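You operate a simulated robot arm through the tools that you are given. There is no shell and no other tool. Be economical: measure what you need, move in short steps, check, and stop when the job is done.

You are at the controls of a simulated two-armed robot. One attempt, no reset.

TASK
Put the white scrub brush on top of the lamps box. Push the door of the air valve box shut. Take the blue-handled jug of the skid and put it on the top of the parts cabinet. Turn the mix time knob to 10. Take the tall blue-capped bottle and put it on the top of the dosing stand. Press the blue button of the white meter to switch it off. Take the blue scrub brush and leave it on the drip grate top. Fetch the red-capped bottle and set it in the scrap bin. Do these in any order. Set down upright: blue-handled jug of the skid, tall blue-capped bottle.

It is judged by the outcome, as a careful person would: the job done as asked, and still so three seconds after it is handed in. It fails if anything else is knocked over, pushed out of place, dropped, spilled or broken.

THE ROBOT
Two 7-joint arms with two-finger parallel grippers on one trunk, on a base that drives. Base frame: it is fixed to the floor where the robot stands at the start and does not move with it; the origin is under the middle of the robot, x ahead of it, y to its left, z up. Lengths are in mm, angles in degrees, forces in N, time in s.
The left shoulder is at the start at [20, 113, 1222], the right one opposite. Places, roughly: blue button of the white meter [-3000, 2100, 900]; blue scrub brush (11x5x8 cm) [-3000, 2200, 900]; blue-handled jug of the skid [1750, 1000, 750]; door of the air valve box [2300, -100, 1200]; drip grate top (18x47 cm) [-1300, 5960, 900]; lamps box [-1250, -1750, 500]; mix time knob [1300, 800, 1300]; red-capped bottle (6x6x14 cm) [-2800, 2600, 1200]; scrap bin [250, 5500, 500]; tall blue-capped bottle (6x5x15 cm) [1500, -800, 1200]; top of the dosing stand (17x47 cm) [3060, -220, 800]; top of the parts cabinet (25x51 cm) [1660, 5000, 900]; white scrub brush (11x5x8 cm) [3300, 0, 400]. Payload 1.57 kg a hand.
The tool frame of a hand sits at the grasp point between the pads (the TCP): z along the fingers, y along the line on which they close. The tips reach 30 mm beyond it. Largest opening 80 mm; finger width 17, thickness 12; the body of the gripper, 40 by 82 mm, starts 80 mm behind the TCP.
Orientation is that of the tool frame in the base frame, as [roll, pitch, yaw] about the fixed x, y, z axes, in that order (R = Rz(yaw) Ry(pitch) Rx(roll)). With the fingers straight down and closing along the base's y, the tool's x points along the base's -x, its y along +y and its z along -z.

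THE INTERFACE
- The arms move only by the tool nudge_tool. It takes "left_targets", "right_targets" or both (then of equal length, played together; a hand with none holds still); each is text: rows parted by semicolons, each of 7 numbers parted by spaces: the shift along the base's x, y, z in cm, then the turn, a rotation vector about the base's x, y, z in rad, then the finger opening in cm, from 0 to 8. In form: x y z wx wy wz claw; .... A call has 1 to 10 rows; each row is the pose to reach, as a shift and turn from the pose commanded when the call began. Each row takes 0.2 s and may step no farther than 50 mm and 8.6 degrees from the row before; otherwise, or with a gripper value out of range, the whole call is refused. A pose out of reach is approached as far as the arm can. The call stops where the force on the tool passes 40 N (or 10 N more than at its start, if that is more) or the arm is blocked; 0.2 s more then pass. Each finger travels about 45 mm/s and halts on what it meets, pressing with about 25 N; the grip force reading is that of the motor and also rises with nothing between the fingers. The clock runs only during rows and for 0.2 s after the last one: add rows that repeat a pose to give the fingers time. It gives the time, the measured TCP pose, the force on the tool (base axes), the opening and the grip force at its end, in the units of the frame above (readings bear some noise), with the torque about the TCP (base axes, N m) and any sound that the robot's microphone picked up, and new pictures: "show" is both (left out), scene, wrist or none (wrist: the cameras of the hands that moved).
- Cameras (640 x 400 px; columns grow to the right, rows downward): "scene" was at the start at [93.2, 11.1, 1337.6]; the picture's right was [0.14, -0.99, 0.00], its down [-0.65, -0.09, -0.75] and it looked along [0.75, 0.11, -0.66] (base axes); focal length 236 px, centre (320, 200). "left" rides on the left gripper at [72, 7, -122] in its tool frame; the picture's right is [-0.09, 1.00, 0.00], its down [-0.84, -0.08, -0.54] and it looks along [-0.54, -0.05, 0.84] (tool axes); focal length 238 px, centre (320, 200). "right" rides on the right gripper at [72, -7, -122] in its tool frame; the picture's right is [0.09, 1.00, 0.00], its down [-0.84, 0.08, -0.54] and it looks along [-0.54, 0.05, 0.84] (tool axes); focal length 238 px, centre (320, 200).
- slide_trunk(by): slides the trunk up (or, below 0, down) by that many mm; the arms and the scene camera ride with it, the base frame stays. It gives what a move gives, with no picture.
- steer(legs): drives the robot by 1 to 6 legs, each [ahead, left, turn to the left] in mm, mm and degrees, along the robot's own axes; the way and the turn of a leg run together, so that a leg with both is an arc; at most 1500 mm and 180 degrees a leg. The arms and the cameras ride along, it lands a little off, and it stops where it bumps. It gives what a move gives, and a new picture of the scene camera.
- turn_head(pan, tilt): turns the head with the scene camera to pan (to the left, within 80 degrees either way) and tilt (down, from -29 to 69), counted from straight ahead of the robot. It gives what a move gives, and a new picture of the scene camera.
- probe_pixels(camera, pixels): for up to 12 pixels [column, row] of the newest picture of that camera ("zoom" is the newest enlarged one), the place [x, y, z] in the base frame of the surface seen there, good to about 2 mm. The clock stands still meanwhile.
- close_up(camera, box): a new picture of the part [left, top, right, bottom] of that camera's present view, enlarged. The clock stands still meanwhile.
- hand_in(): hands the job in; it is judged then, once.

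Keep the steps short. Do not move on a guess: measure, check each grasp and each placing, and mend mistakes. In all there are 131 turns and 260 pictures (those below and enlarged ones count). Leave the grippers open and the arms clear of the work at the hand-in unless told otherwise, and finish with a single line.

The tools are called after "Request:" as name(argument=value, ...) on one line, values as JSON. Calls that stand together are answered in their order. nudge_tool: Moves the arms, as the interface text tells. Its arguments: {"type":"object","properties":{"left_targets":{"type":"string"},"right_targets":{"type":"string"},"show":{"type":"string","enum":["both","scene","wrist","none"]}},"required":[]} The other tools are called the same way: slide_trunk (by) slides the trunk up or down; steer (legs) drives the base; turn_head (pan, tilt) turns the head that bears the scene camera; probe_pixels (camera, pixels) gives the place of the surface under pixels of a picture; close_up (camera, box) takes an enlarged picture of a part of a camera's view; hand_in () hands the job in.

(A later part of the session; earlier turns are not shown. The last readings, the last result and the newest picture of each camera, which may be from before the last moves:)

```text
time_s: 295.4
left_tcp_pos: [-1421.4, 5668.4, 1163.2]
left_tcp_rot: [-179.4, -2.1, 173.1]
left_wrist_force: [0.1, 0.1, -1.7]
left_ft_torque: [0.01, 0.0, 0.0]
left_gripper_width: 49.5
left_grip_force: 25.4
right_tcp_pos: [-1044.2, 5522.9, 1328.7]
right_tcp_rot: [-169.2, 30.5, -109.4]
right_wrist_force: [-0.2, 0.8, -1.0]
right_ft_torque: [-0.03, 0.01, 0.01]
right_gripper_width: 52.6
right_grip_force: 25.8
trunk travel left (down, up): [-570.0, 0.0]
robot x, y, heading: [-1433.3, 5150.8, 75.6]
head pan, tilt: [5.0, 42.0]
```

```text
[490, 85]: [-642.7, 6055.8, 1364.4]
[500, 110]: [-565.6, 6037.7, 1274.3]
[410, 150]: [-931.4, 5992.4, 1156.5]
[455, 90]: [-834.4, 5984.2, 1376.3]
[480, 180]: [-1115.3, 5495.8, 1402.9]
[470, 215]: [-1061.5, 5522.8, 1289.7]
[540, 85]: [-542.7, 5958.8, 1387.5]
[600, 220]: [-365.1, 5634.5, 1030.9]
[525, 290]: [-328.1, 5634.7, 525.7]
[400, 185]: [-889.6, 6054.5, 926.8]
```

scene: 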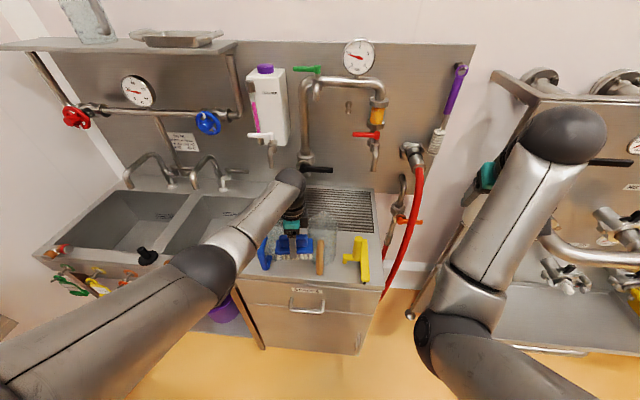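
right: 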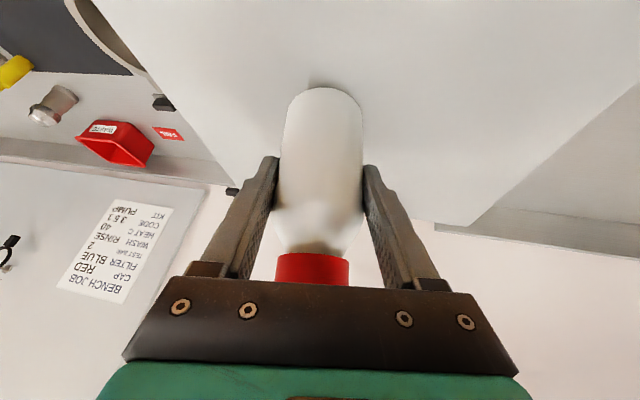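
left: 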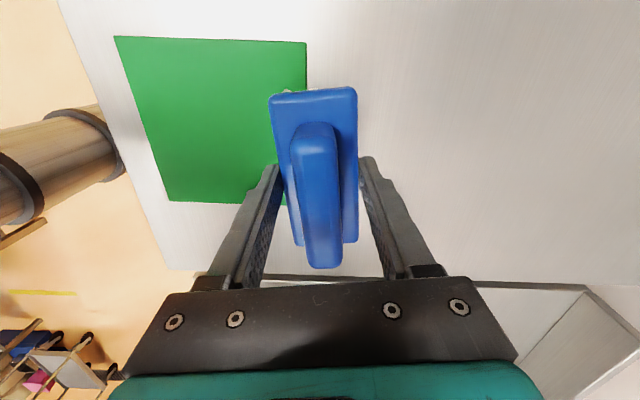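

Path is clear. Drive ahead 230/right 40, place the hand over the spot, lower the trunk.

Request:
steer(legs=[[230, -40, 0]])

Request:
nudge_tool(left_targets="1.6 1.6 0 0 0 0 3.5;3.2 3.2 0 0 0 0 3.5;4.9 4.9 0 0 0 0 3.5;4.9 4.9 0 0 0 0 3.5", show="scene")

Request:
slide_trunk(by=-150)

Request:
close_up(camera="left", box=[0, 0, 640, 400])

```text
time_s: 297.2
left_tcp_pos: [-1325.2, 5881.4, 1162.6]
left_tcp_rot: [-179.3, -2.2, 173.1]
left_wrist_force: [0.7, -0.9, -1.5]
left_ft_torque: [-0.01, -0.01, 0.02]
left_gripper_width: 49.3
left_grip_force: 24.9
right_tcp_pos: [-948.0, 5735.7, 1328.8]
right_tcp_rot: [-169.3, 30.5, -109.5]
right_wrist_force: [1.4, 0.3, -1.0]
right_ft_torque: [0.0, 0.03, 0.02]
right_gripper_width: 52.5
right_grip_force: 25.2
trunk travel left (down, up): [-570.0, 0.0]
robot x, y, heading: [-1338.7, 5363.7, 75.6]
head pan, tilt: [5.0, 42.0]
```

scene: 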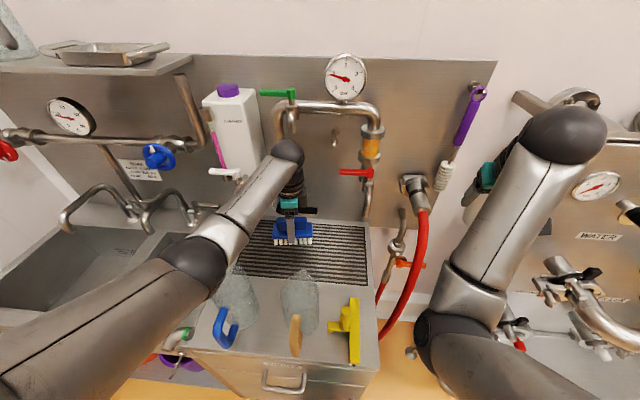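

```text
time_s: 298.2
left_tcp_pos: [-1282.4, 5921.7, 1165.5]
left_tcp_rot: [-179.3, -2.1, 172.9]
left_wrist_force: [0.4, 0.9, -1.6]
left_ft_torque: [-0.04, -0.01, 0.03]
left_gripper_width: 49.5
left_grip_force: 25.0
left hand out of reach, approached as far as the arm can: row 3, 4
right_tcp_pos: [-949.7, 5735.4, 1329.8]
right_tcp_rot: [-169.1, 30.5, -109.4]
right_wrist_force: [0.4, 0.3, -0.6]
right_ft_torque: [-0.03, 0.02, 0.0]
right_gripper_width: 52.7
right_grip_force: 25.5
trunk travel left (down, up): [-570.0, 0.0]
robot x, y, heading: [-1338.2, 5364.5, 75.3]
head pan, tilt: [5.0, 42.0]
```

scene: 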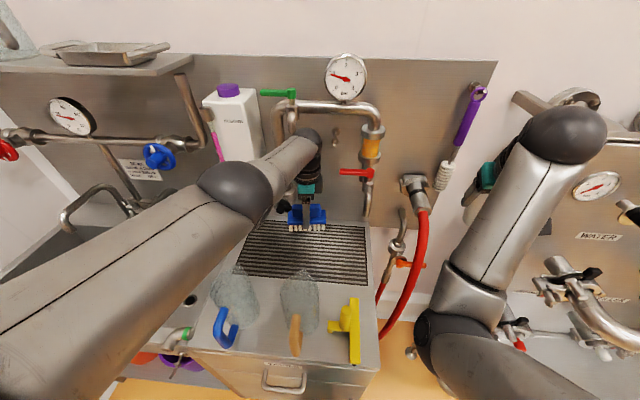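

```text
time_s: 299.9
left_tcp_pos: [-1282.5, 5921.5, 1017.8]
left_tcp_rot: [-179.2, -2.2, 173.1]
left_wrist_force: [0.8, -0.1, -1.1]
left_ft_torque: [0.0, 0.05, 0.02]
left_gripper_width: 49.4
left_grip_force: 25.2
right_tcp_pos: [-949.2, 5736.5, 1178.1]
right_tcp_rot: [-169.3, 30.6, -109.5]
right_wrist_force: [0.3, 0.3, -0.8]
right_ft_torque: [-0.01, 0.01, -0.01]
right_gripper_width: 52.8
right_grip_force: 25.1
trunk travel left (down, up): [-420.0, 150.0]
robot x, y, heading: [-1341.3, 5364.4, 75.6]
head pan, tilt: [5.0, 42.0]
```

```text
1.00 times, centred on (320, 200) of left (not enlarged: the box is as wide or as high as the picture)
```

zoom: 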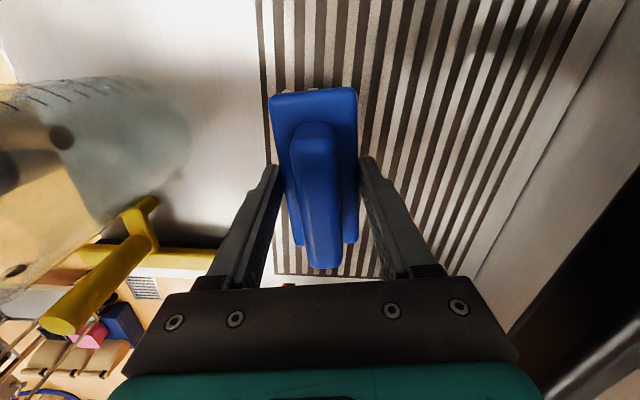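

Brush is over the grate. Lower with the trunk until contact.

Request:
slide_trunk(by=-56)

Request:
slide_trunk(by=-4)

Request:
slide_trunk(by=-3)

```text
time_s: 300.9
left_tcp_pos: [-1282.4, 5920.1, 960.3]
left_tcp_rot: [-179.3, -2.2, 173.2]
left_wrist_force: [-1.3, 0.3, -2.0]
left_ft_torque: [-0.03, 0.0, -0.01]
left_gripper_width: 49.3
left_grip_force: 24.8
right_tcp_pos: [-948.9, 5735.0, 1122.8]
right_tcp_rot: [-169.3, 30.5, -109.5]
right_wrist_force: [0.4, -0.3, -0.7]
right_ft_torque: [0.01, 0.0, 0.02]
right_gripper_width: 52.6
right_grip_force: 24.7
trunk travel left (down, up): [-364.0, 206.0]
robot x, y, heading: [-1338.2, 5363.7, 75.7]
head pan, tilt: [5.0, 42.0]
```

```text
time_s: 301.4
left_tcp_pos: [-1283.0, 5920.4, 955.5]
left_tcp_rot: [-179.3, -2.2, 173.0]
left_wrist_force: [-1.0, 0.0, -0.8]
left_ft_torque: [-0.01, 0.01, 0.02]
left_gripper_width: 49.8
left_grip_force: 25.1
right_tcp_pos: [-949.1, 5735.9, 1119.6]
right_tcp_rot: [-169.3, 30.5, -109.5]
right_wrist_force: [0.4, 0.5, 0.0]
right_ft_torque: [-0.02, 0.0, -0.01]
right_gripper_width: 52.7
right_grip_force: 24.6
trunk travel left (down, up): [-360.0, 210.0]
robot x, y, heading: [-1336.2, 5365.4, 75.6]
head pan, tilt: [5.0, 42.0]
```

```text
time_s: 301.9
left_tcp_pos: [-1281.8, 5919.4, 952.4]
left_tcp_rot: [-179.3, -2.2, 173.1]
left_wrist_force: [0.1, -0.6, -0.4]
left_ft_torque: [0.01, -0.05, -0.05]
left_gripper_width: 49.2
left_grip_force: 24.7
right_tcp_pos: [-948.6, 5735.6, 1116.2]
right_tcp_rot: [-169.3, 30.4, -109.5]
right_wrist_force: [-0.5, -0.2, -0.1]
right_ft_torque: [-0.01, -0.01, 0.02]
right_gripper_width: 52.8
right_grip_force: 25.0
trunk travel left (down, up): [-357.0, 213.0]
robot x, y, heading: [-1334.4, 5363.4, 75.7]
head pan, tilt: [5.0, 42.0]
```

Request:
slide_trunk(by=-3)

Request:
slide_trunk(by=-2)

Request:
nudge_tool(left_targets="0 0 0 0 0 0 6;0 0 0 0 0 0 8;0 0 0 0 0 0 8", show="none")

Request:
slide_trunk(by=215)

Request:
close_up(camera="scene", box=[180, 180, 400, 370])

```text
time_s: 302.5
left_tcp_pos: [-1282.9, 5919.7, 953.8]
left_tcp_rot: [-179.6, -2.2, 173.0]
left_wrist_force: [-2.8, -3.3, 13.5]
left_ft_torque: [0.16, 0.07, 0.0]
left_gripper_width: 49.4
left_grip_force: 25.2
right_tcp_pos: [-948.9, 5733.7, 1113.9]
right_tcp_rot: [-169.3, 30.6, -109.5]
right_wrist_force: [0.2, 0.5, 0.0]
right_ft_torque: [-0.02, 0.01, 0.01]
right_gripper_width: 52.2
right_grip_force: 25.1
trunk travel left (down, up): [-354.0, 216.0]
robot x, y, heading: [-1341.7, 5363.1, 75.5]
head pan, tilt: [5.0, 42.0]
```

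```text
time_s: 303.0
left_tcp_pos: [-1281.7, 5920.5, 950.4]
left_tcp_rot: [-179.6, -2.1, 173.0]
left_wrist_force: [-1.4, -1.5, 19.0]
left_ft_torque: [-0.01, 0.05, -0.01]
left_gripper_width: 49.5
left_grip_force: 24.7
right_tcp_pos: [-949.9, 5733.0, 1110.4]
right_tcp_rot: [-169.3, 30.6, -109.5]
right_wrist_force: [0.4, -0.5, 0.1]
right_ft_torque: [-0.03, -0.01, 0.01]
right_gripper_width: 52.5
right_grip_force: 24.5
trunk travel left (down, up): [-352.0, 218.0]
robot x, y, heading: [-1337.3, 5361.8, 75.7]
head pan, tilt: [5.0, 42.0]
```

```text
time_s: 303.8
left_tcp_pos: [-1282.5, 5920.4, 947.1]
left_tcp_rot: [-179.3, -2.1, 173.1]
left_wrist_force: [-0.8, -0.9, -0.8]
left_ft_torque: [0.01, -0.04, -0.02]
left_gripper_width: 80.0
left_grip_force: 0.1
right_tcp_pos: [-949.1, 5735.4, 1111.0]
right_tcp_rot: [-169.3, 30.5, -109.5]
right_wrist_force: [-0.3, -0.6, -0.5]
right_ft_torque: [0.0, 0.01, 0.02]
right_gripper_width: 52.6
right_grip_force: 25.0
trunk travel left (down, up): [-352.0, 218.0]
robot x, y, heading: [-1339.9, 5364.6, 75.6]
head pan, tilt: [5.0, 42.0]
```

```text
time_s: 306.1
left_tcp_pos: [-1282.4, 5921.1, 1162.8]
left_tcp_rot: [-179.4, -2.1, 173.1]
left_wrist_force: [0.9, 0.3, -0.3]
left_ft_torque: [-0.01, 0.01, 0.01]
left_gripper_width: 80.4
left_grip_force: 0.0
right_tcp_pos: [-947.4, 5735.3, 1325.6]
right_tcp_rot: [-169.2, 30.4, -109.4]
right_wrist_force: [0.5, -0.8, -0.7]
right_ft_torque: [0.01, -0.03, 0.01]
right_gripper_width: 52.5
right_grip_force: 25.2
trunk travel left (down, up): [-567.0, 3.0]
robot x, y, heading: [-1339.9, 5364.6, 75.7]
head pan, tilt: [5.0, 42.0]
```

```text
2.11 times, centred on (290, 275) of scene
```

zoom: 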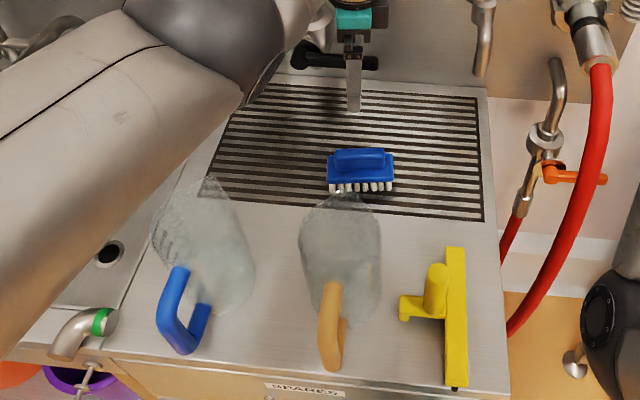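

Blue brush is on the grate. Back off, go to the scrap bin, restoring the left wrist on the way.

Request:
steer(legs=[[-400, 0, 0], [0, -1138, 0], [180, 0, 0]])

Request:
nudge_tool(left_targets="-0.5 -2 -1.5 0 0 0.145 8;-1 -4 -3 0 0 0.29 8;-1.5 -6 -4.5 0 0 0.435 8;-2 -8 -6 0 0 0.58 8;-2.5 -10 -7.5 0 0 0.725 8;-3 -12 -9 0 0 0.87 8;-3.5 -14 -10.5 0 0 1.015 8;-4 -16 -12 0 0 1.16 8;-4.5 -18 -13.5 0 0 1.305 8;-5 -20 -15 0 0 1.45 8", right_targets="0 0 -1 0 0 0 4;0 0 -2 0 0 0 4;0 0 -3 0 0 0 4;0 0 -4 0 0 0 4;0 0 -5 0 0 0 4;0 0 -6 0 0 0 4;0 0 -7 0 0 0 4;0 0 -8 0 0 0 4;0 0 -9 0 0 0 4;0 0 -10 0 0 0 4", show="none")

Request:
turn_head(pan=-25, tilt=50)

```text
time_s: 315.1
left_tcp_pos: [-218.8, 5406.6, 1164.2]
left_tcp_rot: [-179.2, -2.2, 172.0]
left_wrist_force: [0.5, -0.3, -0.8]
left_ft_torque: [-0.02, 0.04, -0.02]
left_gripper_width: 80.0
left_grip_force: 0.1
right_tcp_pos: [110.7, 5213.2, 1325.9]
right_tcp_rot: [-169.3, 30.5, -110.6]
right_wrist_force: [-0.3, 1.1, -0.5]
right_ft_torque: [-0.05, 0.02, 0.0]
right_gripper_width: 52.3
right_grip_force: 24.7
trunk travel left (down, up): [-567.0, 3.0]
robot x, y, heading: [-286.4, 4852.5, 74.2]
head pan, tilt: [5.0, 42.0]
```

scene: 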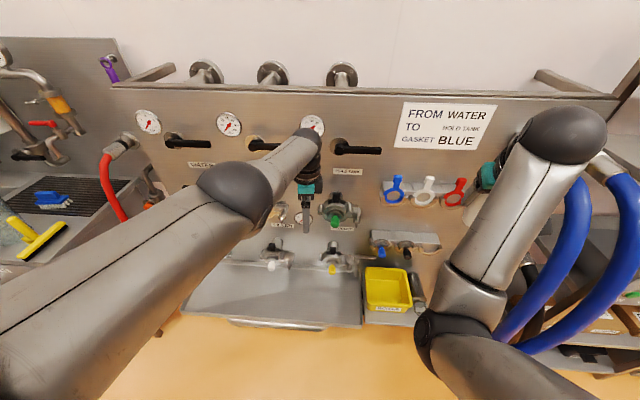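

```text
time_s: 317.3
left_tcp_pos: [-269.5, 5206.5, 1011.1]
left_tcp_rot: [-179.3, -2.1, -104.7]
left_wrist_force: [0.3, -0.4, -0.2]
left_ft_torque: [-0.02, -0.01, 0.01]
left_gripper_width: 80.0
left_grip_force: 0.1
right_tcp_pos: [110.5, 5210.9, 1227.4]
right_tcp_rot: [-169.3, 30.4, -110.7]
right_wrist_force: [0.9, -0.4, -1.1]
right_ft_torque: [-0.01, 0.02, -0.02]
right_gripper_width: 52.6
right_grip_force: 24.2
trunk travel left (down, up): [-567.0, 3.0]
robot x, y, heading: [-283.3, 4851.2, 74.5]
head pan, tilt: [5.0, 42.0]
```

```text
time_s: 318.3
left_tcp_pos: [-269.2, 5207.1, 1012.3]
left_tcp_rot: [-179.2, -2.1, -105.1]
left_wrist_force: [0.8, 0.0, 1.0]
left_ft_torque: [0.0, -0.03, 0.01]
left_gripper_width: 79.8
left_grip_force: 0.0
right_tcp_pos: [110.5, 5213.3, 1227.1]
right_tcp_rot: [-169.3, 30.4, -110.6]
right_wrist_force: [-0.4, 0.6, -1.8]
right_ft_torque: [-0.03, -0.02, 0.0]
right_gripper_width: 52.9
right_grip_force: 24.9
trunk travel left (down, up): [-567.0, 3.0]
robot x, y, heading: [-286.5, 4850.4, 74.3]
head pan, tilt: [-25.0, 50.0]
```

scene: 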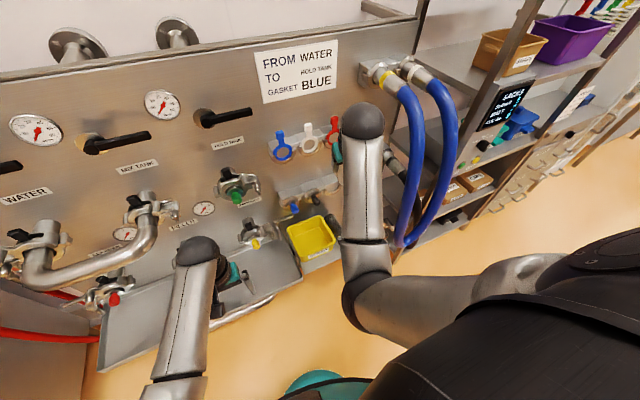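

Read the tub's label and measure it.

Request:
close_up(camera="scene", box=[270, 200, 370, 280])

Request:
probe_pixels(camera="scene", pixels=[[288, 224], [320, 216], [335, 240], [304, 260], [312, 240], [318, 248], [300, 235], [320, 255], [325, 228]])

```text
5.00 times, centred on (320, 240) of scene
```

zoom: 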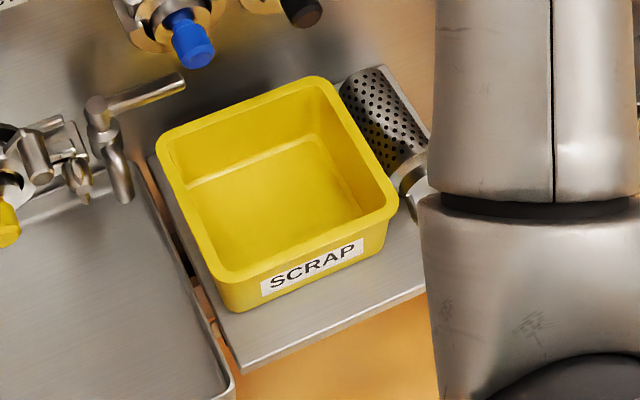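

```text
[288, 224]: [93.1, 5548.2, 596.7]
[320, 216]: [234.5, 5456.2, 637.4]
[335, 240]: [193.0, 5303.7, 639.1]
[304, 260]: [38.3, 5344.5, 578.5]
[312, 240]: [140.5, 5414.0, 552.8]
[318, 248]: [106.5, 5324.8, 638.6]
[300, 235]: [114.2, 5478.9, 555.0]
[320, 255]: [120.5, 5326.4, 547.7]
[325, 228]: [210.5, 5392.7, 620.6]
```

It is the SCRAP bin: centre (136,5400), rim 638, bottom 552. Tuck the left hand, drive the bottle above it and lower.

Request:
nudge_tool(left_targets="-1 -3.5 0 0 0 0 8;-2 -7 0 0 0 0 8;-3 -10.6 0 0 0 0 8;-3 -10.6 0 0 0 0 8", right_targets="0 0 -1 0 0 0 4;0 0 -2 0 0 0 4;0 0 -3 0 0 0 4;0 0 -4 0 0 0 4", show="none")

Request:
steer(legs=[[187, 26, 0]])

Request:
slide_trunk(by=-480)

Request:
close_up(camera="scene", box=[160, 60, 480, 320])

Request:
close_up(camera="right", box=[0, 0, 640, 400])

```text
time_s: 319.3
left_tcp_pos: [-298.3, 5100.6, 1013.6]
left_tcp_rot: [-179.3, -2.1, -105.1]
left_wrist_force: [0.3, -0.3, -0.1]
left_ft_torque: [-0.01, 0.01, 0.04]
left_gripper_width: 80.1
left_grip_force: 0.0
right_tcp_pos: [111.9, 5214.9, 1185.5]
right_tcp_rot: [-169.2, 30.4, -110.7]
right_wrist_force: [0.1, 1.4, 0.4]
right_ft_torque: [-0.04, -0.01, 0.0]
right_gripper_width: 52.6
right_grip_force: 24.8
trunk travel left (down, up): [-567.0, 3.0]
robot x, y, heading: [-283.5, 4846.6, 74.3]
head pan, tilt: [-25.0, 50.0]
```

```text
time_s: 320.8
left_tcp_pos: [-272.6, 5284.8, 1013.3]
left_tcp_rot: [-179.2, -2.2, -105.1]
left_wrist_force: [0.1, 0.2, -0.1]
left_ft_torque: [-0.03, 0.03, 0.03]
left_gripper_width: 79.8
left_grip_force: 0.0
right_tcp_pos: [137.1, 5397.8, 1186.4]
right_tcp_rot: [-169.3, 30.4, -110.8]
right_wrist_force: [-0.1, 0.2, -1.1]
right_ft_torque: [-0.01, 0.0, 0.02]
right_gripper_width: 52.6
right_grip_force: 24.7
trunk travel left (down, up): [-567.0, 3.0]
robot x, y, heading: [-258.7, 5031.0, 74.3]
head pan, tilt: [-25.0, 50.0]
```

scene: 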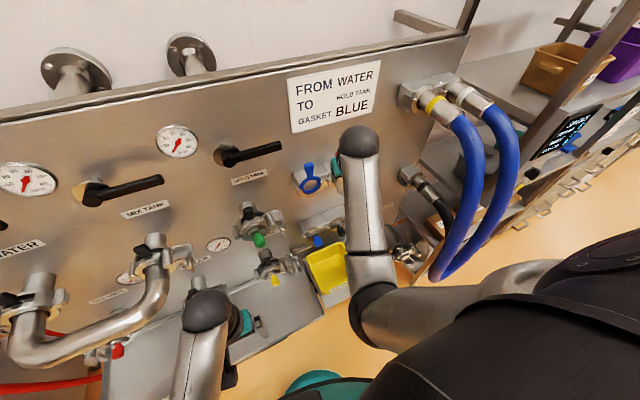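

```text
refused: -480 is not a number from -400 to 400
```

```text
1.54 times, centred on (320, 190) of scene
```

zoom: 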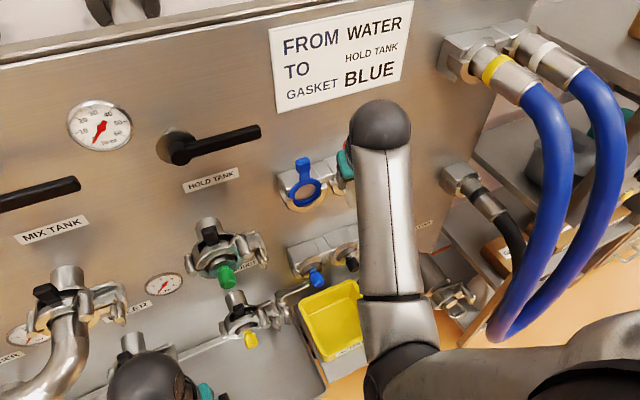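

```text
1.00 times, centred on (320, 200) of right (not enlarged: the box is as wide or as high as the picture)
```

zoom: 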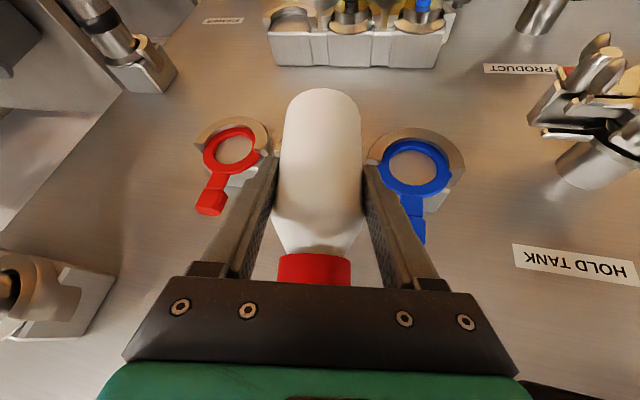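

Shift 20 mm back for clearance from the valves, and lower in two slides.

Request:
steer(legs=[[-20, 0, 0]])

Request:
slide_trunk(by=-390)

Request:
close_up(camera="right", box=[0, 0, 640, 400])

Request:
close_up(camera="scene", box=[160, 60, 480, 320])

```text
time_s: 321.6
left_tcp_pos: [-279.2, 5264.5, 1013.7]
left_tcp_rot: [-179.3, -2.2, -105.2]
left_wrist_force: [0.7, -0.8, 0.2]
left_ft_torque: [0.0, 0.02, 0.02]
left_gripper_width: 80.0
left_grip_force: 0.1
right_tcp_pos: [131.7, 5376.2, 1186.5]
right_tcp_rot: [-169.3, 30.5, -110.9]
right_wrist_force: [-0.7, 0.3, -0.3]
right_ft_torque: [0.02, 0.0, 0.07]
right_gripper_width: 52.4
right_grip_force: 24.8
trunk travel left (down, up): [-567.0, 3.0]
robot x, y, heading: [-266.4, 5017.6, 74.0]
head pan, tilt: [-25.0, 50.0]
```

scene: 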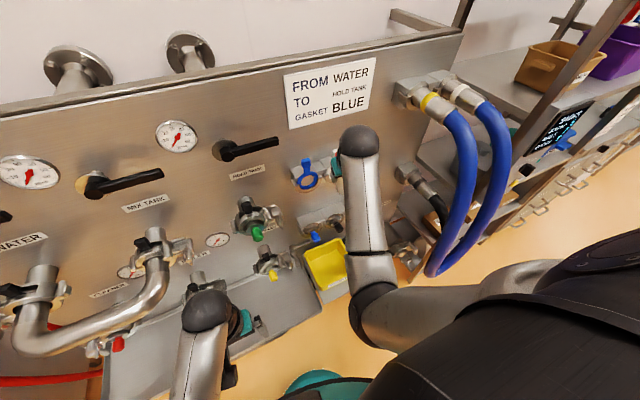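

```text
time_s: 325.3
left_tcp_pos: [-279.8, 5265.1, 624.3]
left_tcp_rot: [-179.3, -2.2, -105.2]
left_wrist_force: [-0.1, 0.0, 0.0]
left_ft_torque: [0.04, 0.02, 0.01]
left_gripper_width: 80.1
left_grip_force: 0.1
right_tcp_pos: [133.1, 5378.0, 796.1]
right_tcp_rot: [-169.2, 30.5, -110.8]
right_wrist_force: [0.5, 0.0, -0.5]
right_ft_torque: [0.01, 0.03, -0.03]
right_gripper_width: 52.9
right_grip_force: 25.3
trunk travel left (down, up): [-177.0, 393.0]
robot x, y, heading: [-264.9, 5016.3, 74.0]
head pan, tilt: [-25.0, 50.0]
```

```text
1.00 times, centred on (320, 200) of right (not enlarged: the box is as wide or as high as the picture)
```

zoom: 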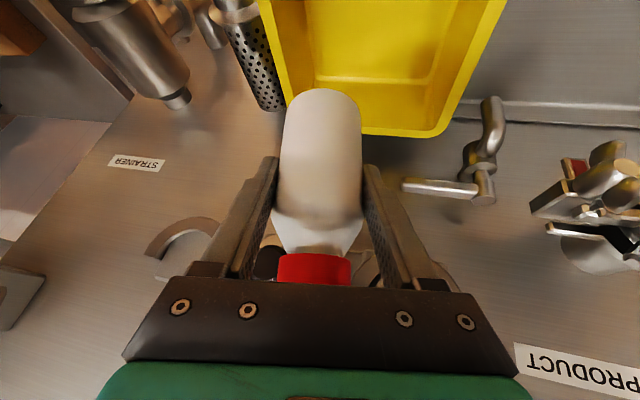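

```text
1.54 times, centred on (320, 190) of scene
```

zoom: 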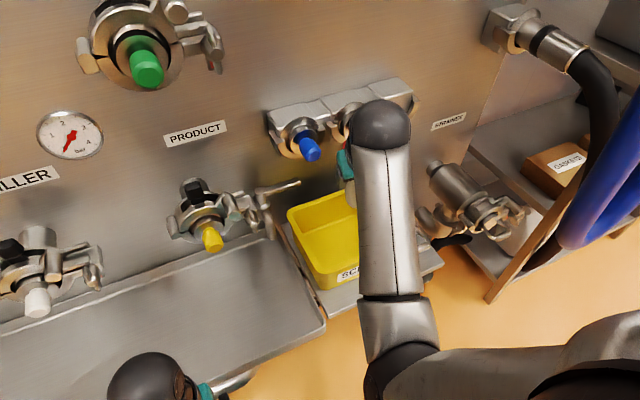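

Bottle will come down inside the tub. Lower 165 mm, release, and rise again.

Request:
slide_trunk(by=-165)

Request:
nudge_tool(right_targets="0 0 0 0 0 0 6;0 0 0 0 0 0 8;0 0 0 0 0 0 8", show="wrist")

Request:
slide_trunk(by=300)

Request:
steer(legs=[[-250, 0, 0]])

Request:
close_up(camera="scene", box=[200, 130, 440, 300])

```text
time_s: 327.2
left_tcp_pos: [-277.4, 5265.9, 458.2]
left_tcp_rot: [-179.3, -2.2, -105.1]
left_wrist_force: [0.0, 0.1, -0.3]
left_ft_torque: [-0.05, 0.0, -0.02]
left_gripper_width: 80.1
left_grip_force: 0.0
right_tcp_pos: [131.0, 5377.5, 632.2]
right_tcp_rot: [-169.3, 30.4, -110.7]
right_wrist_force: [0.2, -0.9, -0.3]
right_ft_torque: [-0.05, -0.01, 0.02]
right_gripper_width: 52.5
right_grip_force: 24.9
trunk travel left (down, up): [-12.0, 558.0]
robot x, y, heading: [-264.8, 5014.5, 74.6]
head pan, tilt: [-25.0, 50.0]
```

```text
time_s: 328.0
left_tcp_pos: [-278.3, 5264.6, 458.7]
left_tcp_rot: [-179.3, -2.2, -105.1]
left_wrist_force: [0.2, -0.1, -1.8]
left_ft_torque: [0.02, -0.02, 0.02]
left_gripper_width: 80.0
left_grip_force: 0.1
right_tcp_pos: [132.2, 5377.2, 630.7]
right_tcp_rot: [-169.3, 30.5, -110.8]
right_wrist_force: [-0.6, -0.1, -0.2]
right_ft_torque: [0.02, 0.0, 0.0]
right_gripper_width: 80.0
right_grip_force: 0.0
trunk travel left (down, up): [-12.0, 558.0]
robot x, y, heading: [-266.4, 5012.6, 74.1]
head pan, tilt: [-25.0, 50.0]
```

right: 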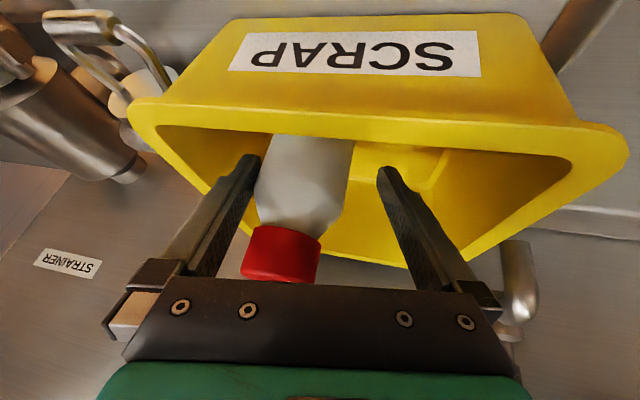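

```text
time_s: 331.0
left_tcp_pos: [-278.9, 5264.9, 757.9]
left_tcp_rot: [-179.4, -2.3, -105.0]
left_wrist_force: [-0.5, 0.6, 0.3]
left_ft_torque: [-0.01, 0.03, -0.03]
left_gripper_width: 79.8
left_grip_force: 0.0
right_tcp_pos: [131.8, 5376.8, 931.0]
right_tcp_rot: [-169.3, 30.5, -110.8]
right_wrist_force: [-0.1, -0.1, 0.1]
right_ft_torque: [-0.01, -0.03, 0.02]
right_gripper_width: 79.8
right_grip_force: 0.0
trunk travel left (down, up): [-312.0, 258.0]
robot x, y, heading: [-262.9, 5015.3, 74.2]
head pan, tilt: [-25.0, 50.0]
```

```text
time_s: 332.8
left_tcp_pos: [-346.6, 5026.0, 759.2]
left_tcp_rot: [-179.3, -2.1, -105.3]
left_wrist_force: [-0.5, 0.0, -0.8]
left_ft_torque: [0.01, 0.02, -0.01]
left_gripper_width: 79.7
left_grip_force: 0.2
right_tcp_pos: [63.4, 5137.7, 931.0]
right_tcp_rot: [-169.3, 30.5, -110.8]
right_wrist_force: [-0.1, -0.8, 0.8]
right_ft_torque: [0.03, 0.02, 0.03]
right_gripper_width: 80.0
right_grip_force: 0.1
trunk travel left (down, up): [-312.0, 258.0]
robot x, y, heading: [-333.9, 4776.3, 74.0]
head pan, tilt: [-25.0, 50.0]
```

scene: 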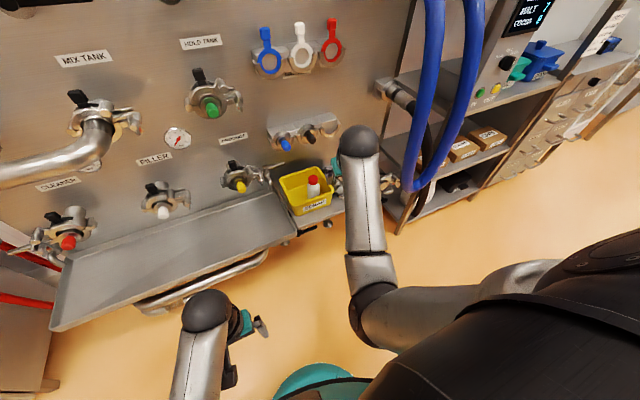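

```text
2.35 times, centred on (320, 215) of scene
```

zoom: 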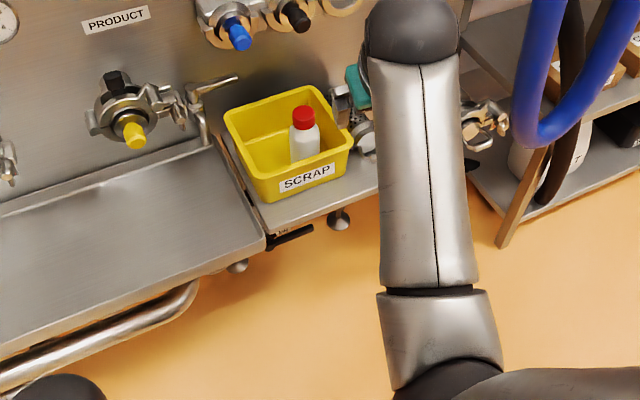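

Bottle is in the scrap bin. Now the jug: tuck the right hand and drive back to the skid, trunk low, and look.

Request:
nudge_tool(right_targets="-1.1 -3.8 0 0 0 0 8;-2.2 -7.6 0 0 0 0 8;-3.3 -11.4 0 0 0 0 8;-4.4 -15.2 0 0 0 0 8", show="none")

Request:
steer(legs=[[-544, -919, 0], [-604, -433, 0], [-1360, -338, 0], [-1016, -447, 0], [0, 0, -54]])

Request:
slide_trunk(by=-305)

Request:
turn_head(pan=-14, tilt=20)

Request:
close_up(camera="scene", box=[240, 130, 400, 270])

```text
time_s: 333.8
left_tcp_pos: [-347.4, 5024.9, 758.6]
left_tcp_rot: [-179.3, -2.1, -105.1]
left_wrist_force: [-0.4, 0.0, -0.9]
left_ft_torque: [-0.01, 0.02, 0.01]
left_gripper_width: 80.1
left_grip_force: 0.1
right_tcp_pos: [19.6, 4983.9, 929.8]
right_tcp_rot: [-169.4, 30.6, -110.8]
right_wrist_force: [-0.5, 0.3, -0.2]
right_ft_torque: [0.0, 0.0, -0.03]
right_gripper_width: 80.1
right_grip_force: 0.1
trunk travel left (down, up): [-312.0, 258.0]
robot x, y, heading: [-332.6, 4772.7, 74.0]
head pan, tilt: [-25.0, 50.0]
```

```text
time_s: 337.6
left_tcp_pos: [180.7, 4540.5, 758.6]
left_tcp_rot: [-179.3, -2.1, -104.0]
left_wrist_force: [-0.1, 0.4, 0.3]
left_ft_torque: [-0.03, 0.0, 0.04]
left_gripper_width: 80.0
left_grip_force: 0.0
right_tcp_pos: [548.0, 4507.2, 930.2]
right_tcp_rot: [-169.2, 30.5, -109.7]
right_wrist_force: [-1.1, 0.5, -0.8]
right_ft_torque: [-0.01, -0.04, -0.02]
right_gripper_width: 80.0
right_grip_force: 0.1
trunk travel left (down, up): [-312.0, 258.0]
robot x, y, heading: [200.5, 4290.6, 75.1]
head pan, tilt: [-25.0, 50.0]
stopped in leg 1: the robot was blocked; the commanded pose is now the measured one
```

scene: 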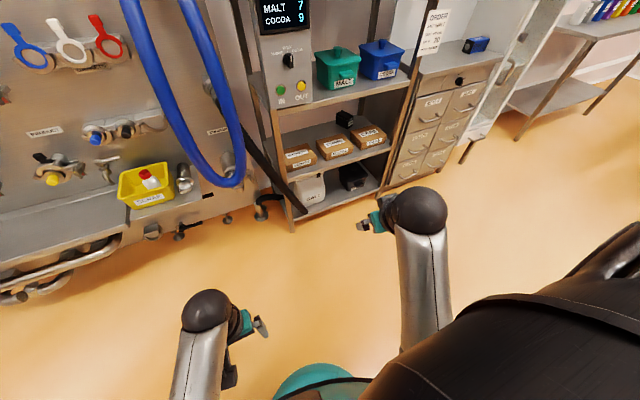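

```text
time_s: 340.7
left_tcp_pos: [181.9, 4540.4, 454.2]
left_tcp_rot: [-179.3, -2.1, -104.1]
left_wrist_force: [0.1, 0.1, -0.2]
left_ft_torque: [0.05, 0.01, -0.03]
left_gripper_width: 80.3
left_grip_force: 0.0
right_tcp_pos: [549.3, 4507.4, 624.5]
right_tcp_rot: [-169.2, 30.6, -109.8]
right_wrist_force: [0.0, -0.6, -0.1]
right_ft_torque: [0.0, 0.01, 0.01]
right_gripper_width: 80.2
right_grip_force: 0.1
trunk travel left (down, up): [-7.0, 563.0]
robot x, y, heading: [198.9, 4291.0, 75.3]
head pan, tilt: [-25.0, 50.0]
```

```text
time_s: 341.6
left_tcp_pos: [182.3, 4541.0, 454.0]
left_tcp_rot: [-179.4, -2.0, -104.1]
left_wrist_force: [0.6, 0.2, -0.1]
left_ft_torque: [-0.02, 0.0, 0.01]
left_gripper_width: 79.8
left_grip_force: 0.1
right_tcp_pos: [548.1, 4507.1, 625.3]
right_tcp_rot: [-169.3, 30.5, -109.9]
right_wrist_force: [-0.4, 0.1, 0.3]
right_ft_torque: [0.01, 0.03, 0.0]
right_gripper_width: 80.1
right_grip_force: 0.0
trunk travel left (down, up): [-7.0, 563.0]
robot x, y, heading: [195.7, 4290.7, 75.3]
head pan, tilt: [-14.0, 20.0]
```

scene: 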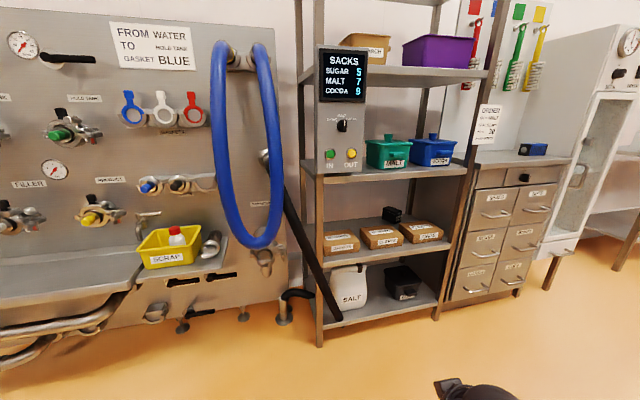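

```text
2.86 times, centred on (320, 200) of scene
```

zoom: 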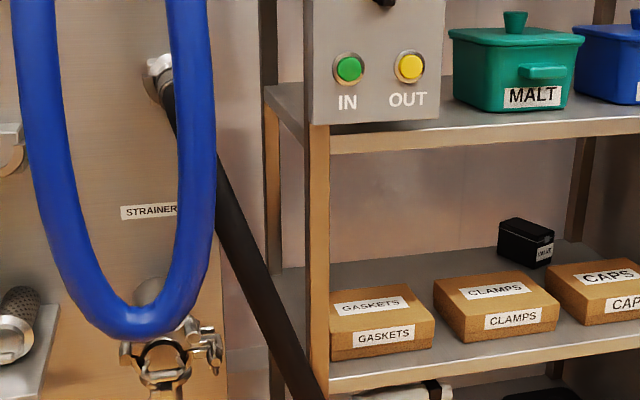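

Blocked behind by something unseen. Move forward-right, then turn to face the travel direction and look.

Request:
steer(legs=[[150, 0, 0], [0, -450, 0], [0, 0, -140]])

Request:
turn_head(pan=0, tilt=25)

Request:
probe_pixels(camera="scene", pixels=[[60, 300], [150, 280], [240, 260], [320, 300], [400, 260], [480, 280], [560, 300], [620, 330], [320, 220], [250, 220], [400, 220], [520, 230]])

```text
time_s: 351.1
left_tcp_pos: [848.9, 4140.5, 454.1]
left_tcp_rot: [-179.4, -2.1, 116.1]
left_wrist_force: [0.0, -0.5, 0.1]
left_ft_torque: [0.0, -0.04, -0.02]
left_gripper_width: 80.1
left_grip_force: 0.0
right_tcp_pos: [547.1, 3930.1, 624.7]
right_tcp_rot: [-169.3, 30.5, 110.3]
right_wrist_force: [-0.1, -0.7, -0.1]
right_ft_torque: [0.01, -0.01, -0.01]
right_gripper_width: 80.4
right_grip_force: 0.0
trunk travel left (down, up): [-7.0, 563.0]
robot x, y, heading: [673.1, 4319.9, -65.0]
head pan, tilt: [-14.0, 20.0]
```

scene: 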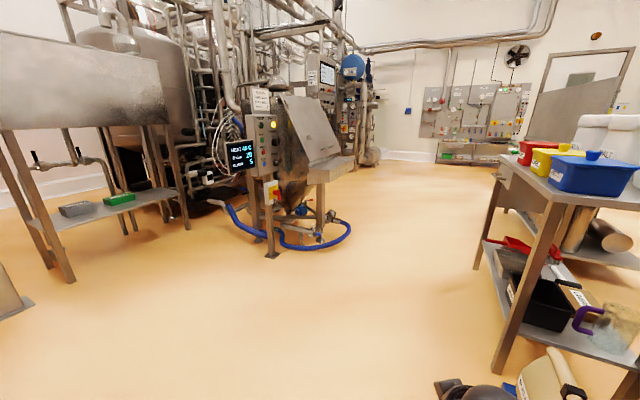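

```text
time_s: 351.9
left_tcp_pos: [849.7, 4140.6, 453.8]
left_tcp_rot: [-179.3, -2.0, 116.1]
left_wrist_force: [-0.3, -0.2, -0.3]
left_ft_torque: [0.02, 0.0, 0.0]
left_gripper_width: 80.1
left_grip_force: 0.0
right_tcp_pos: [547.6, 3929.8, 625.4]
right_tcp_rot: [-169.3, 30.4, 110.4]
right_wrist_force: [-0.3, -0.3, -1.5]
right_ft_torque: [0.02, 0.0, 0.0]
right_gripper_width: 80.0
right_grip_force: 0.1
trunk travel left (down, up): [-7.0, 563.0]
robot x, y, heading: [673.2, 4321.0, -64.3]
head pan, tilt: [0.0, 25.0]
```

scene: 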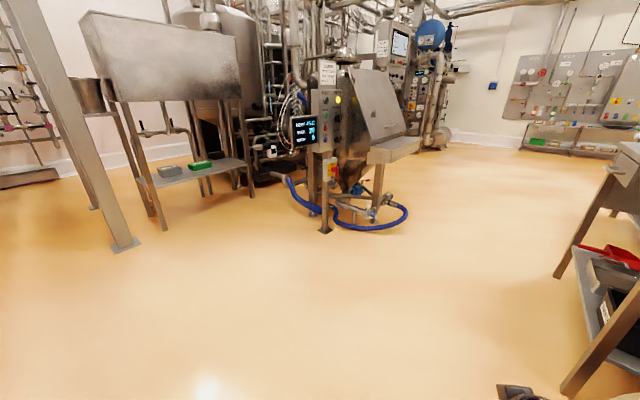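

```text
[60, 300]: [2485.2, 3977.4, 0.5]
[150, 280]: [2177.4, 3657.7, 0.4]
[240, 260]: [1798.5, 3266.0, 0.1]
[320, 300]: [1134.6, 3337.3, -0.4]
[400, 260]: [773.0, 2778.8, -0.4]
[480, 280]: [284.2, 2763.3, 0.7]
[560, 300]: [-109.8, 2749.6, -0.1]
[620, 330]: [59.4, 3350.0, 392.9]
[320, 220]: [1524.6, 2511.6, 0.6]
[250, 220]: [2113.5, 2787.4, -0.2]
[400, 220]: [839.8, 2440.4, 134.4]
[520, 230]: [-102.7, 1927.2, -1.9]
```

Trolley corner is near my right. Go around it by waypoints to the skid front, turn to heading 20° and view the jug.

Request:
steer(legs=[[0, 250, 0], [520, -137, 0], [736, -776, 0], [544, -484, 0], [824, -363, 0]])

Request:
steer(legs=[[0, 0, 84], [104, -591, 0]])

Request:
turn_head(pan=-14, tilt=20)

Request:
close_up(camera="scene", box=[240, 130, 400, 270])

```text
time_s: 369.5
left_tcp_pos: [638.5, 1099.9, 455.3]
left_tcp_rot: [-179.4, -2.1, 117.0]
left_wrist_force: [1.2, 0.4, 0.1]
left_ft_torque: [-0.01, -0.01, -0.04]
left_gripper_width: 80.0
left_grip_force: 0.0
right_tcp_pos: [339.7, 886.3, 625.2]
right_tcp_rot: [-169.3, 30.5, 111.5]
right_wrist_force: [-0.8, -0.2, 0.2]
right_ft_torque: [-0.02, 0.01, -0.02]
right_gripper_width: 80.0
right_grip_force: 0.1
trunk travel left (down, up): [-7.0, 563.0]
robot x, y, heading: [460.3, 1280.0, -64.0]
head pan, tilt: [0.0, 25.0]
```

scene: 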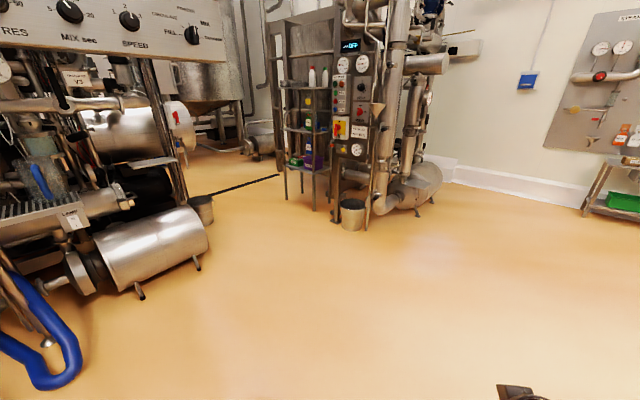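

```text
time_s: 376.6
left_tcp_pos: [970.5, 930.3, 452.6]
left_tcp_rot: [-179.4, -2.1, -156.9]
left_wrist_force: [-0.8, -0.1, 0.1]
left_ft_torque: [-0.01, -0.01, -0.01]
left_gripper_width: 80.1
left_grip_force: 0.0
right_tcp_pos: [1164.4, 618.8, 624.8]
right_tcp_rot: [-169.3, 30.6, -162.4]
right_wrist_force: [0.3, 0.8, 0.2]
right_ft_torque: [-0.01, -0.02, -0.04]
right_gripper_width: 79.9
right_grip_force: 0.0
trunk travel left (down, up): [-7.0, 563.0]
robot x, y, heading: [778.6, 768.9, 22.4]
head pan, tilt: [0.0, 25.0]
```

scene: 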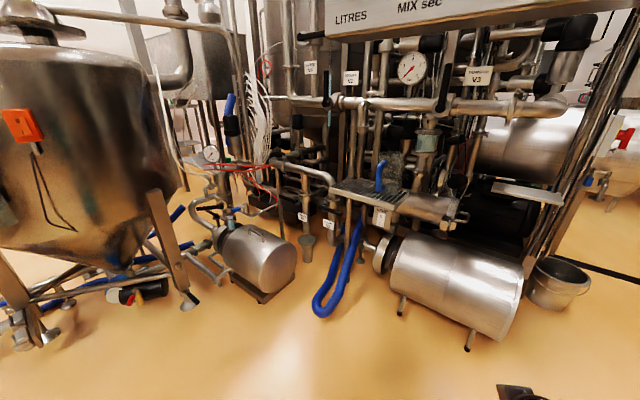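

```text
time_s: 377.3
left_tcp_pos: [969.0, 931.3, 453.6]
left_tcp_rot: [-179.3, -2.1, -156.8]
left_wrist_force: [-0.6, 1.3, -0.1]
left_ft_torque: [-0.01, 0.01, 0.04]
left_gripper_width: 80.3
left_grip_force: 0.1
right_tcp_pos: [1164.4, 618.2, 624.8]
right_tcp_rot: [-169.3, 30.4, -162.4]
right_wrist_force: [-0.8, -0.1, -0.8]
right_ft_torque: [0.01, 0.01, -0.04]
right_gripper_width: 79.8
right_grip_force: 0.1
trunk travel left (down, up): [-7.0, 563.0]
robot x, y, heading: [778.1, 764.8, 22.5]
head pan, tilt: [-14.0, 20.0]
```

scene: 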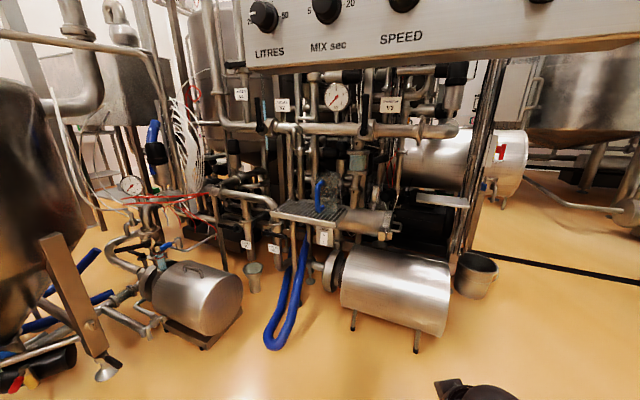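

```text
2.86 times, centred on (320, 200) of scene
```

zoom: 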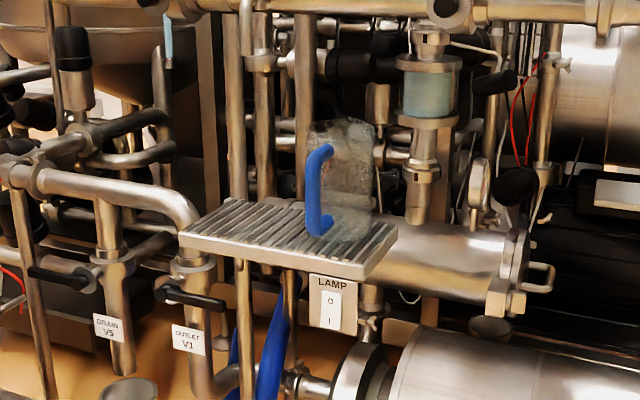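

Handle points toward me and left (~143°), so I'll approach at heading −20° with a level tool. Probe the handle, reposition, and bring the left tool level.

Request:
probe_pixels(camera="zoom", pixels=[[311, 175], [311, 190], [312, 205], [306, 190], [318, 190], [326, 150], [322, 230], [280, 225], [355, 240], [200, 225], [130, 185], [345, 180]])

Request:
steer(legs=[[0, 0, -42.5], [121, 316, 0]])

Request:
nudge_tool(left_targets="2.1 0 3.4 -0.0506 -0.1391 0 7;4.2 0 6.8 -0.1012 -0.2782 0 7;6.3 0 10.2 -0.1518 -0.4173 0 7;8.4 0 13.6 -0.2024 -0.5564 0 7;10.5 0 17 -0.253 -0.6955 0 7;12.6 0 20.4 -0.3036 -0.8346 0 7;14.7 0 23.8 -0.3542 -0.9737 0 7;16.8 0 27.2 -0.4048 -1.1128 0 7;18.9 0 30.6 -0.4554 -1.2519 0 7;21 0 34 -0.506 -1.391 0 7", show="wrist")

Request:
turn_head(pan=5, tilt=25)

```text
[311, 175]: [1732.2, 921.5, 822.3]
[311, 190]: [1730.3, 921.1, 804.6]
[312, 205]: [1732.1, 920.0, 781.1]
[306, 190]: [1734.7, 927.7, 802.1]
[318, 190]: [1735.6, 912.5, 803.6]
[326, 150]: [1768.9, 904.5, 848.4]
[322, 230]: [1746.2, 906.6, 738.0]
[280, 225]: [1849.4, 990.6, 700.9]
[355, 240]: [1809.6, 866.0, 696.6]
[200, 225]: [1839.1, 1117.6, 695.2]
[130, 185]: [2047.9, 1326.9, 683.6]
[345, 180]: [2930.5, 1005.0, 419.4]
```

```text
time_s: 381.5
left_tcp_pos: [1255.7, 1003.1, 453.4]
left_tcp_rot: [-179.4, -2.1, 159.3]
left_wrist_force: [-0.9, 0.4, -1.2]
left_ft_torque: [0.01, 0.0, -0.01]
left_gripper_width: 79.9
left_grip_force: 0.0
right_tcp_pos: [1178.7, 642.2, 624.9]
right_tcp_rot: [-169.3, 30.5, 153.6]
right_wrist_force: [-0.3, 0.5, 1.1]
right_ft_torque: [0.03, 0.0, 0.0]
right_gripper_width: 79.9
right_grip_force: 0.1
trunk travel left (down, up): [-7.0, 563.0]
robot x, y, heading: [998.8, 1011.1, -21.4]
head pan, tilt: [-14.0, 20.0]
```

scene: 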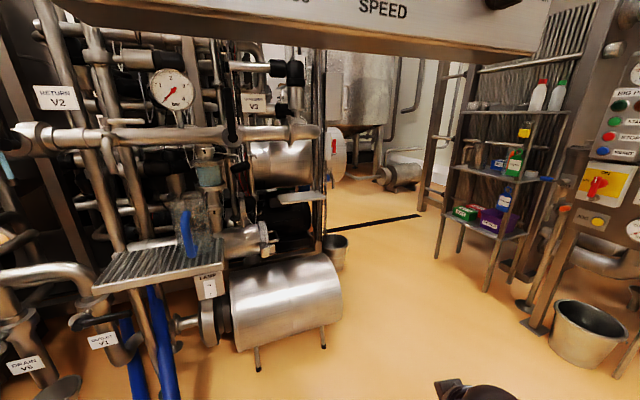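

```text
time_s: 383.7
left_tcp_pos: [1462.1, 1000.3, 792.8]
left_tcp_rot: [174.3, 82.9, 153.7]
left_wrist_force: [-0.2, 0.1, 0.7]
left_ft_torque: [0.0, -0.01, 0.0]
left_gripper_width: 69.8
left_grip_force: 0.0
right_tcp_pos: [1179.0, 642.5, 625.6]
right_tcp_rot: [-169.3, 30.5, 153.6]
right_wrist_force: [0.2, 0.4, 0.0]
right_ft_torque: [0.0, 0.0, -0.01]
right_gripper_width: 79.9
right_grip_force: 0.0
trunk travel left (down, up): [-7.0, 563.0]
robot x, y, heading: [1004.5, 1014.2, -21.4]
head pan, tilt: [-14.0, 20.0]
```

left: 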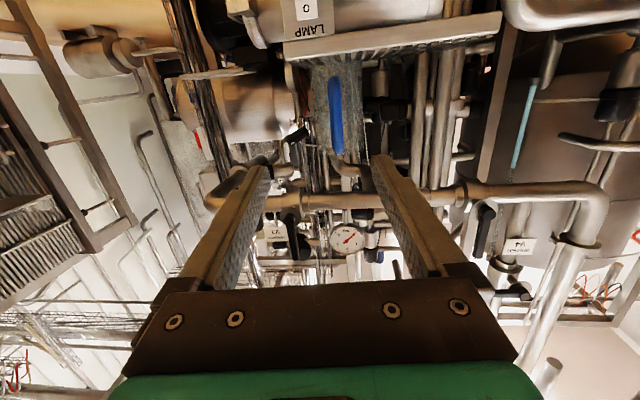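

```text
time_s: 384.5
left_tcp_pos: [1462.0, 1000.8, 792.1]
left_tcp_rot: [174.7, 82.6, 154.1]
left_wrist_force: [-0.6, 0.1, -0.1]
left_ft_torque: [-0.02, -0.04, -0.03]
left_gripper_width: 69.9
left_grip_force: 0.1
right_tcp_pos: [1179.0, 641.0, 624.8]
right_tcp_rot: [-169.3, 30.5, 153.6]
right_wrist_force: [0.1, 0.5, -0.5]
right_ft_torque: [-0.01, 0.02, -0.01]
right_gripper_width: 79.7
right_grip_force: 0.1
trunk travel left (down, up): [-7.0, 563.0]
robot x, y, heading: [1002.5, 1014.1, -21.7]
head pan, tilt: [5.0, 25.0]
```

scene: 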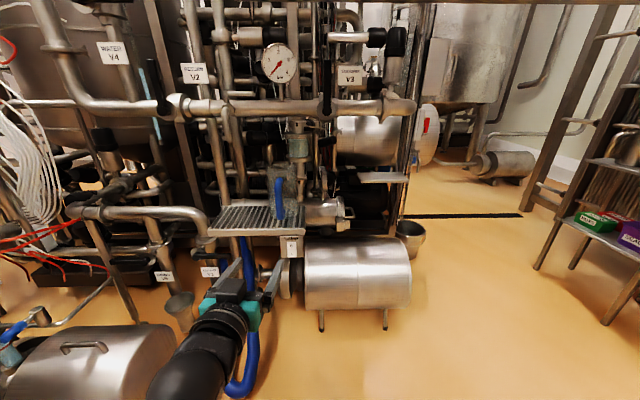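

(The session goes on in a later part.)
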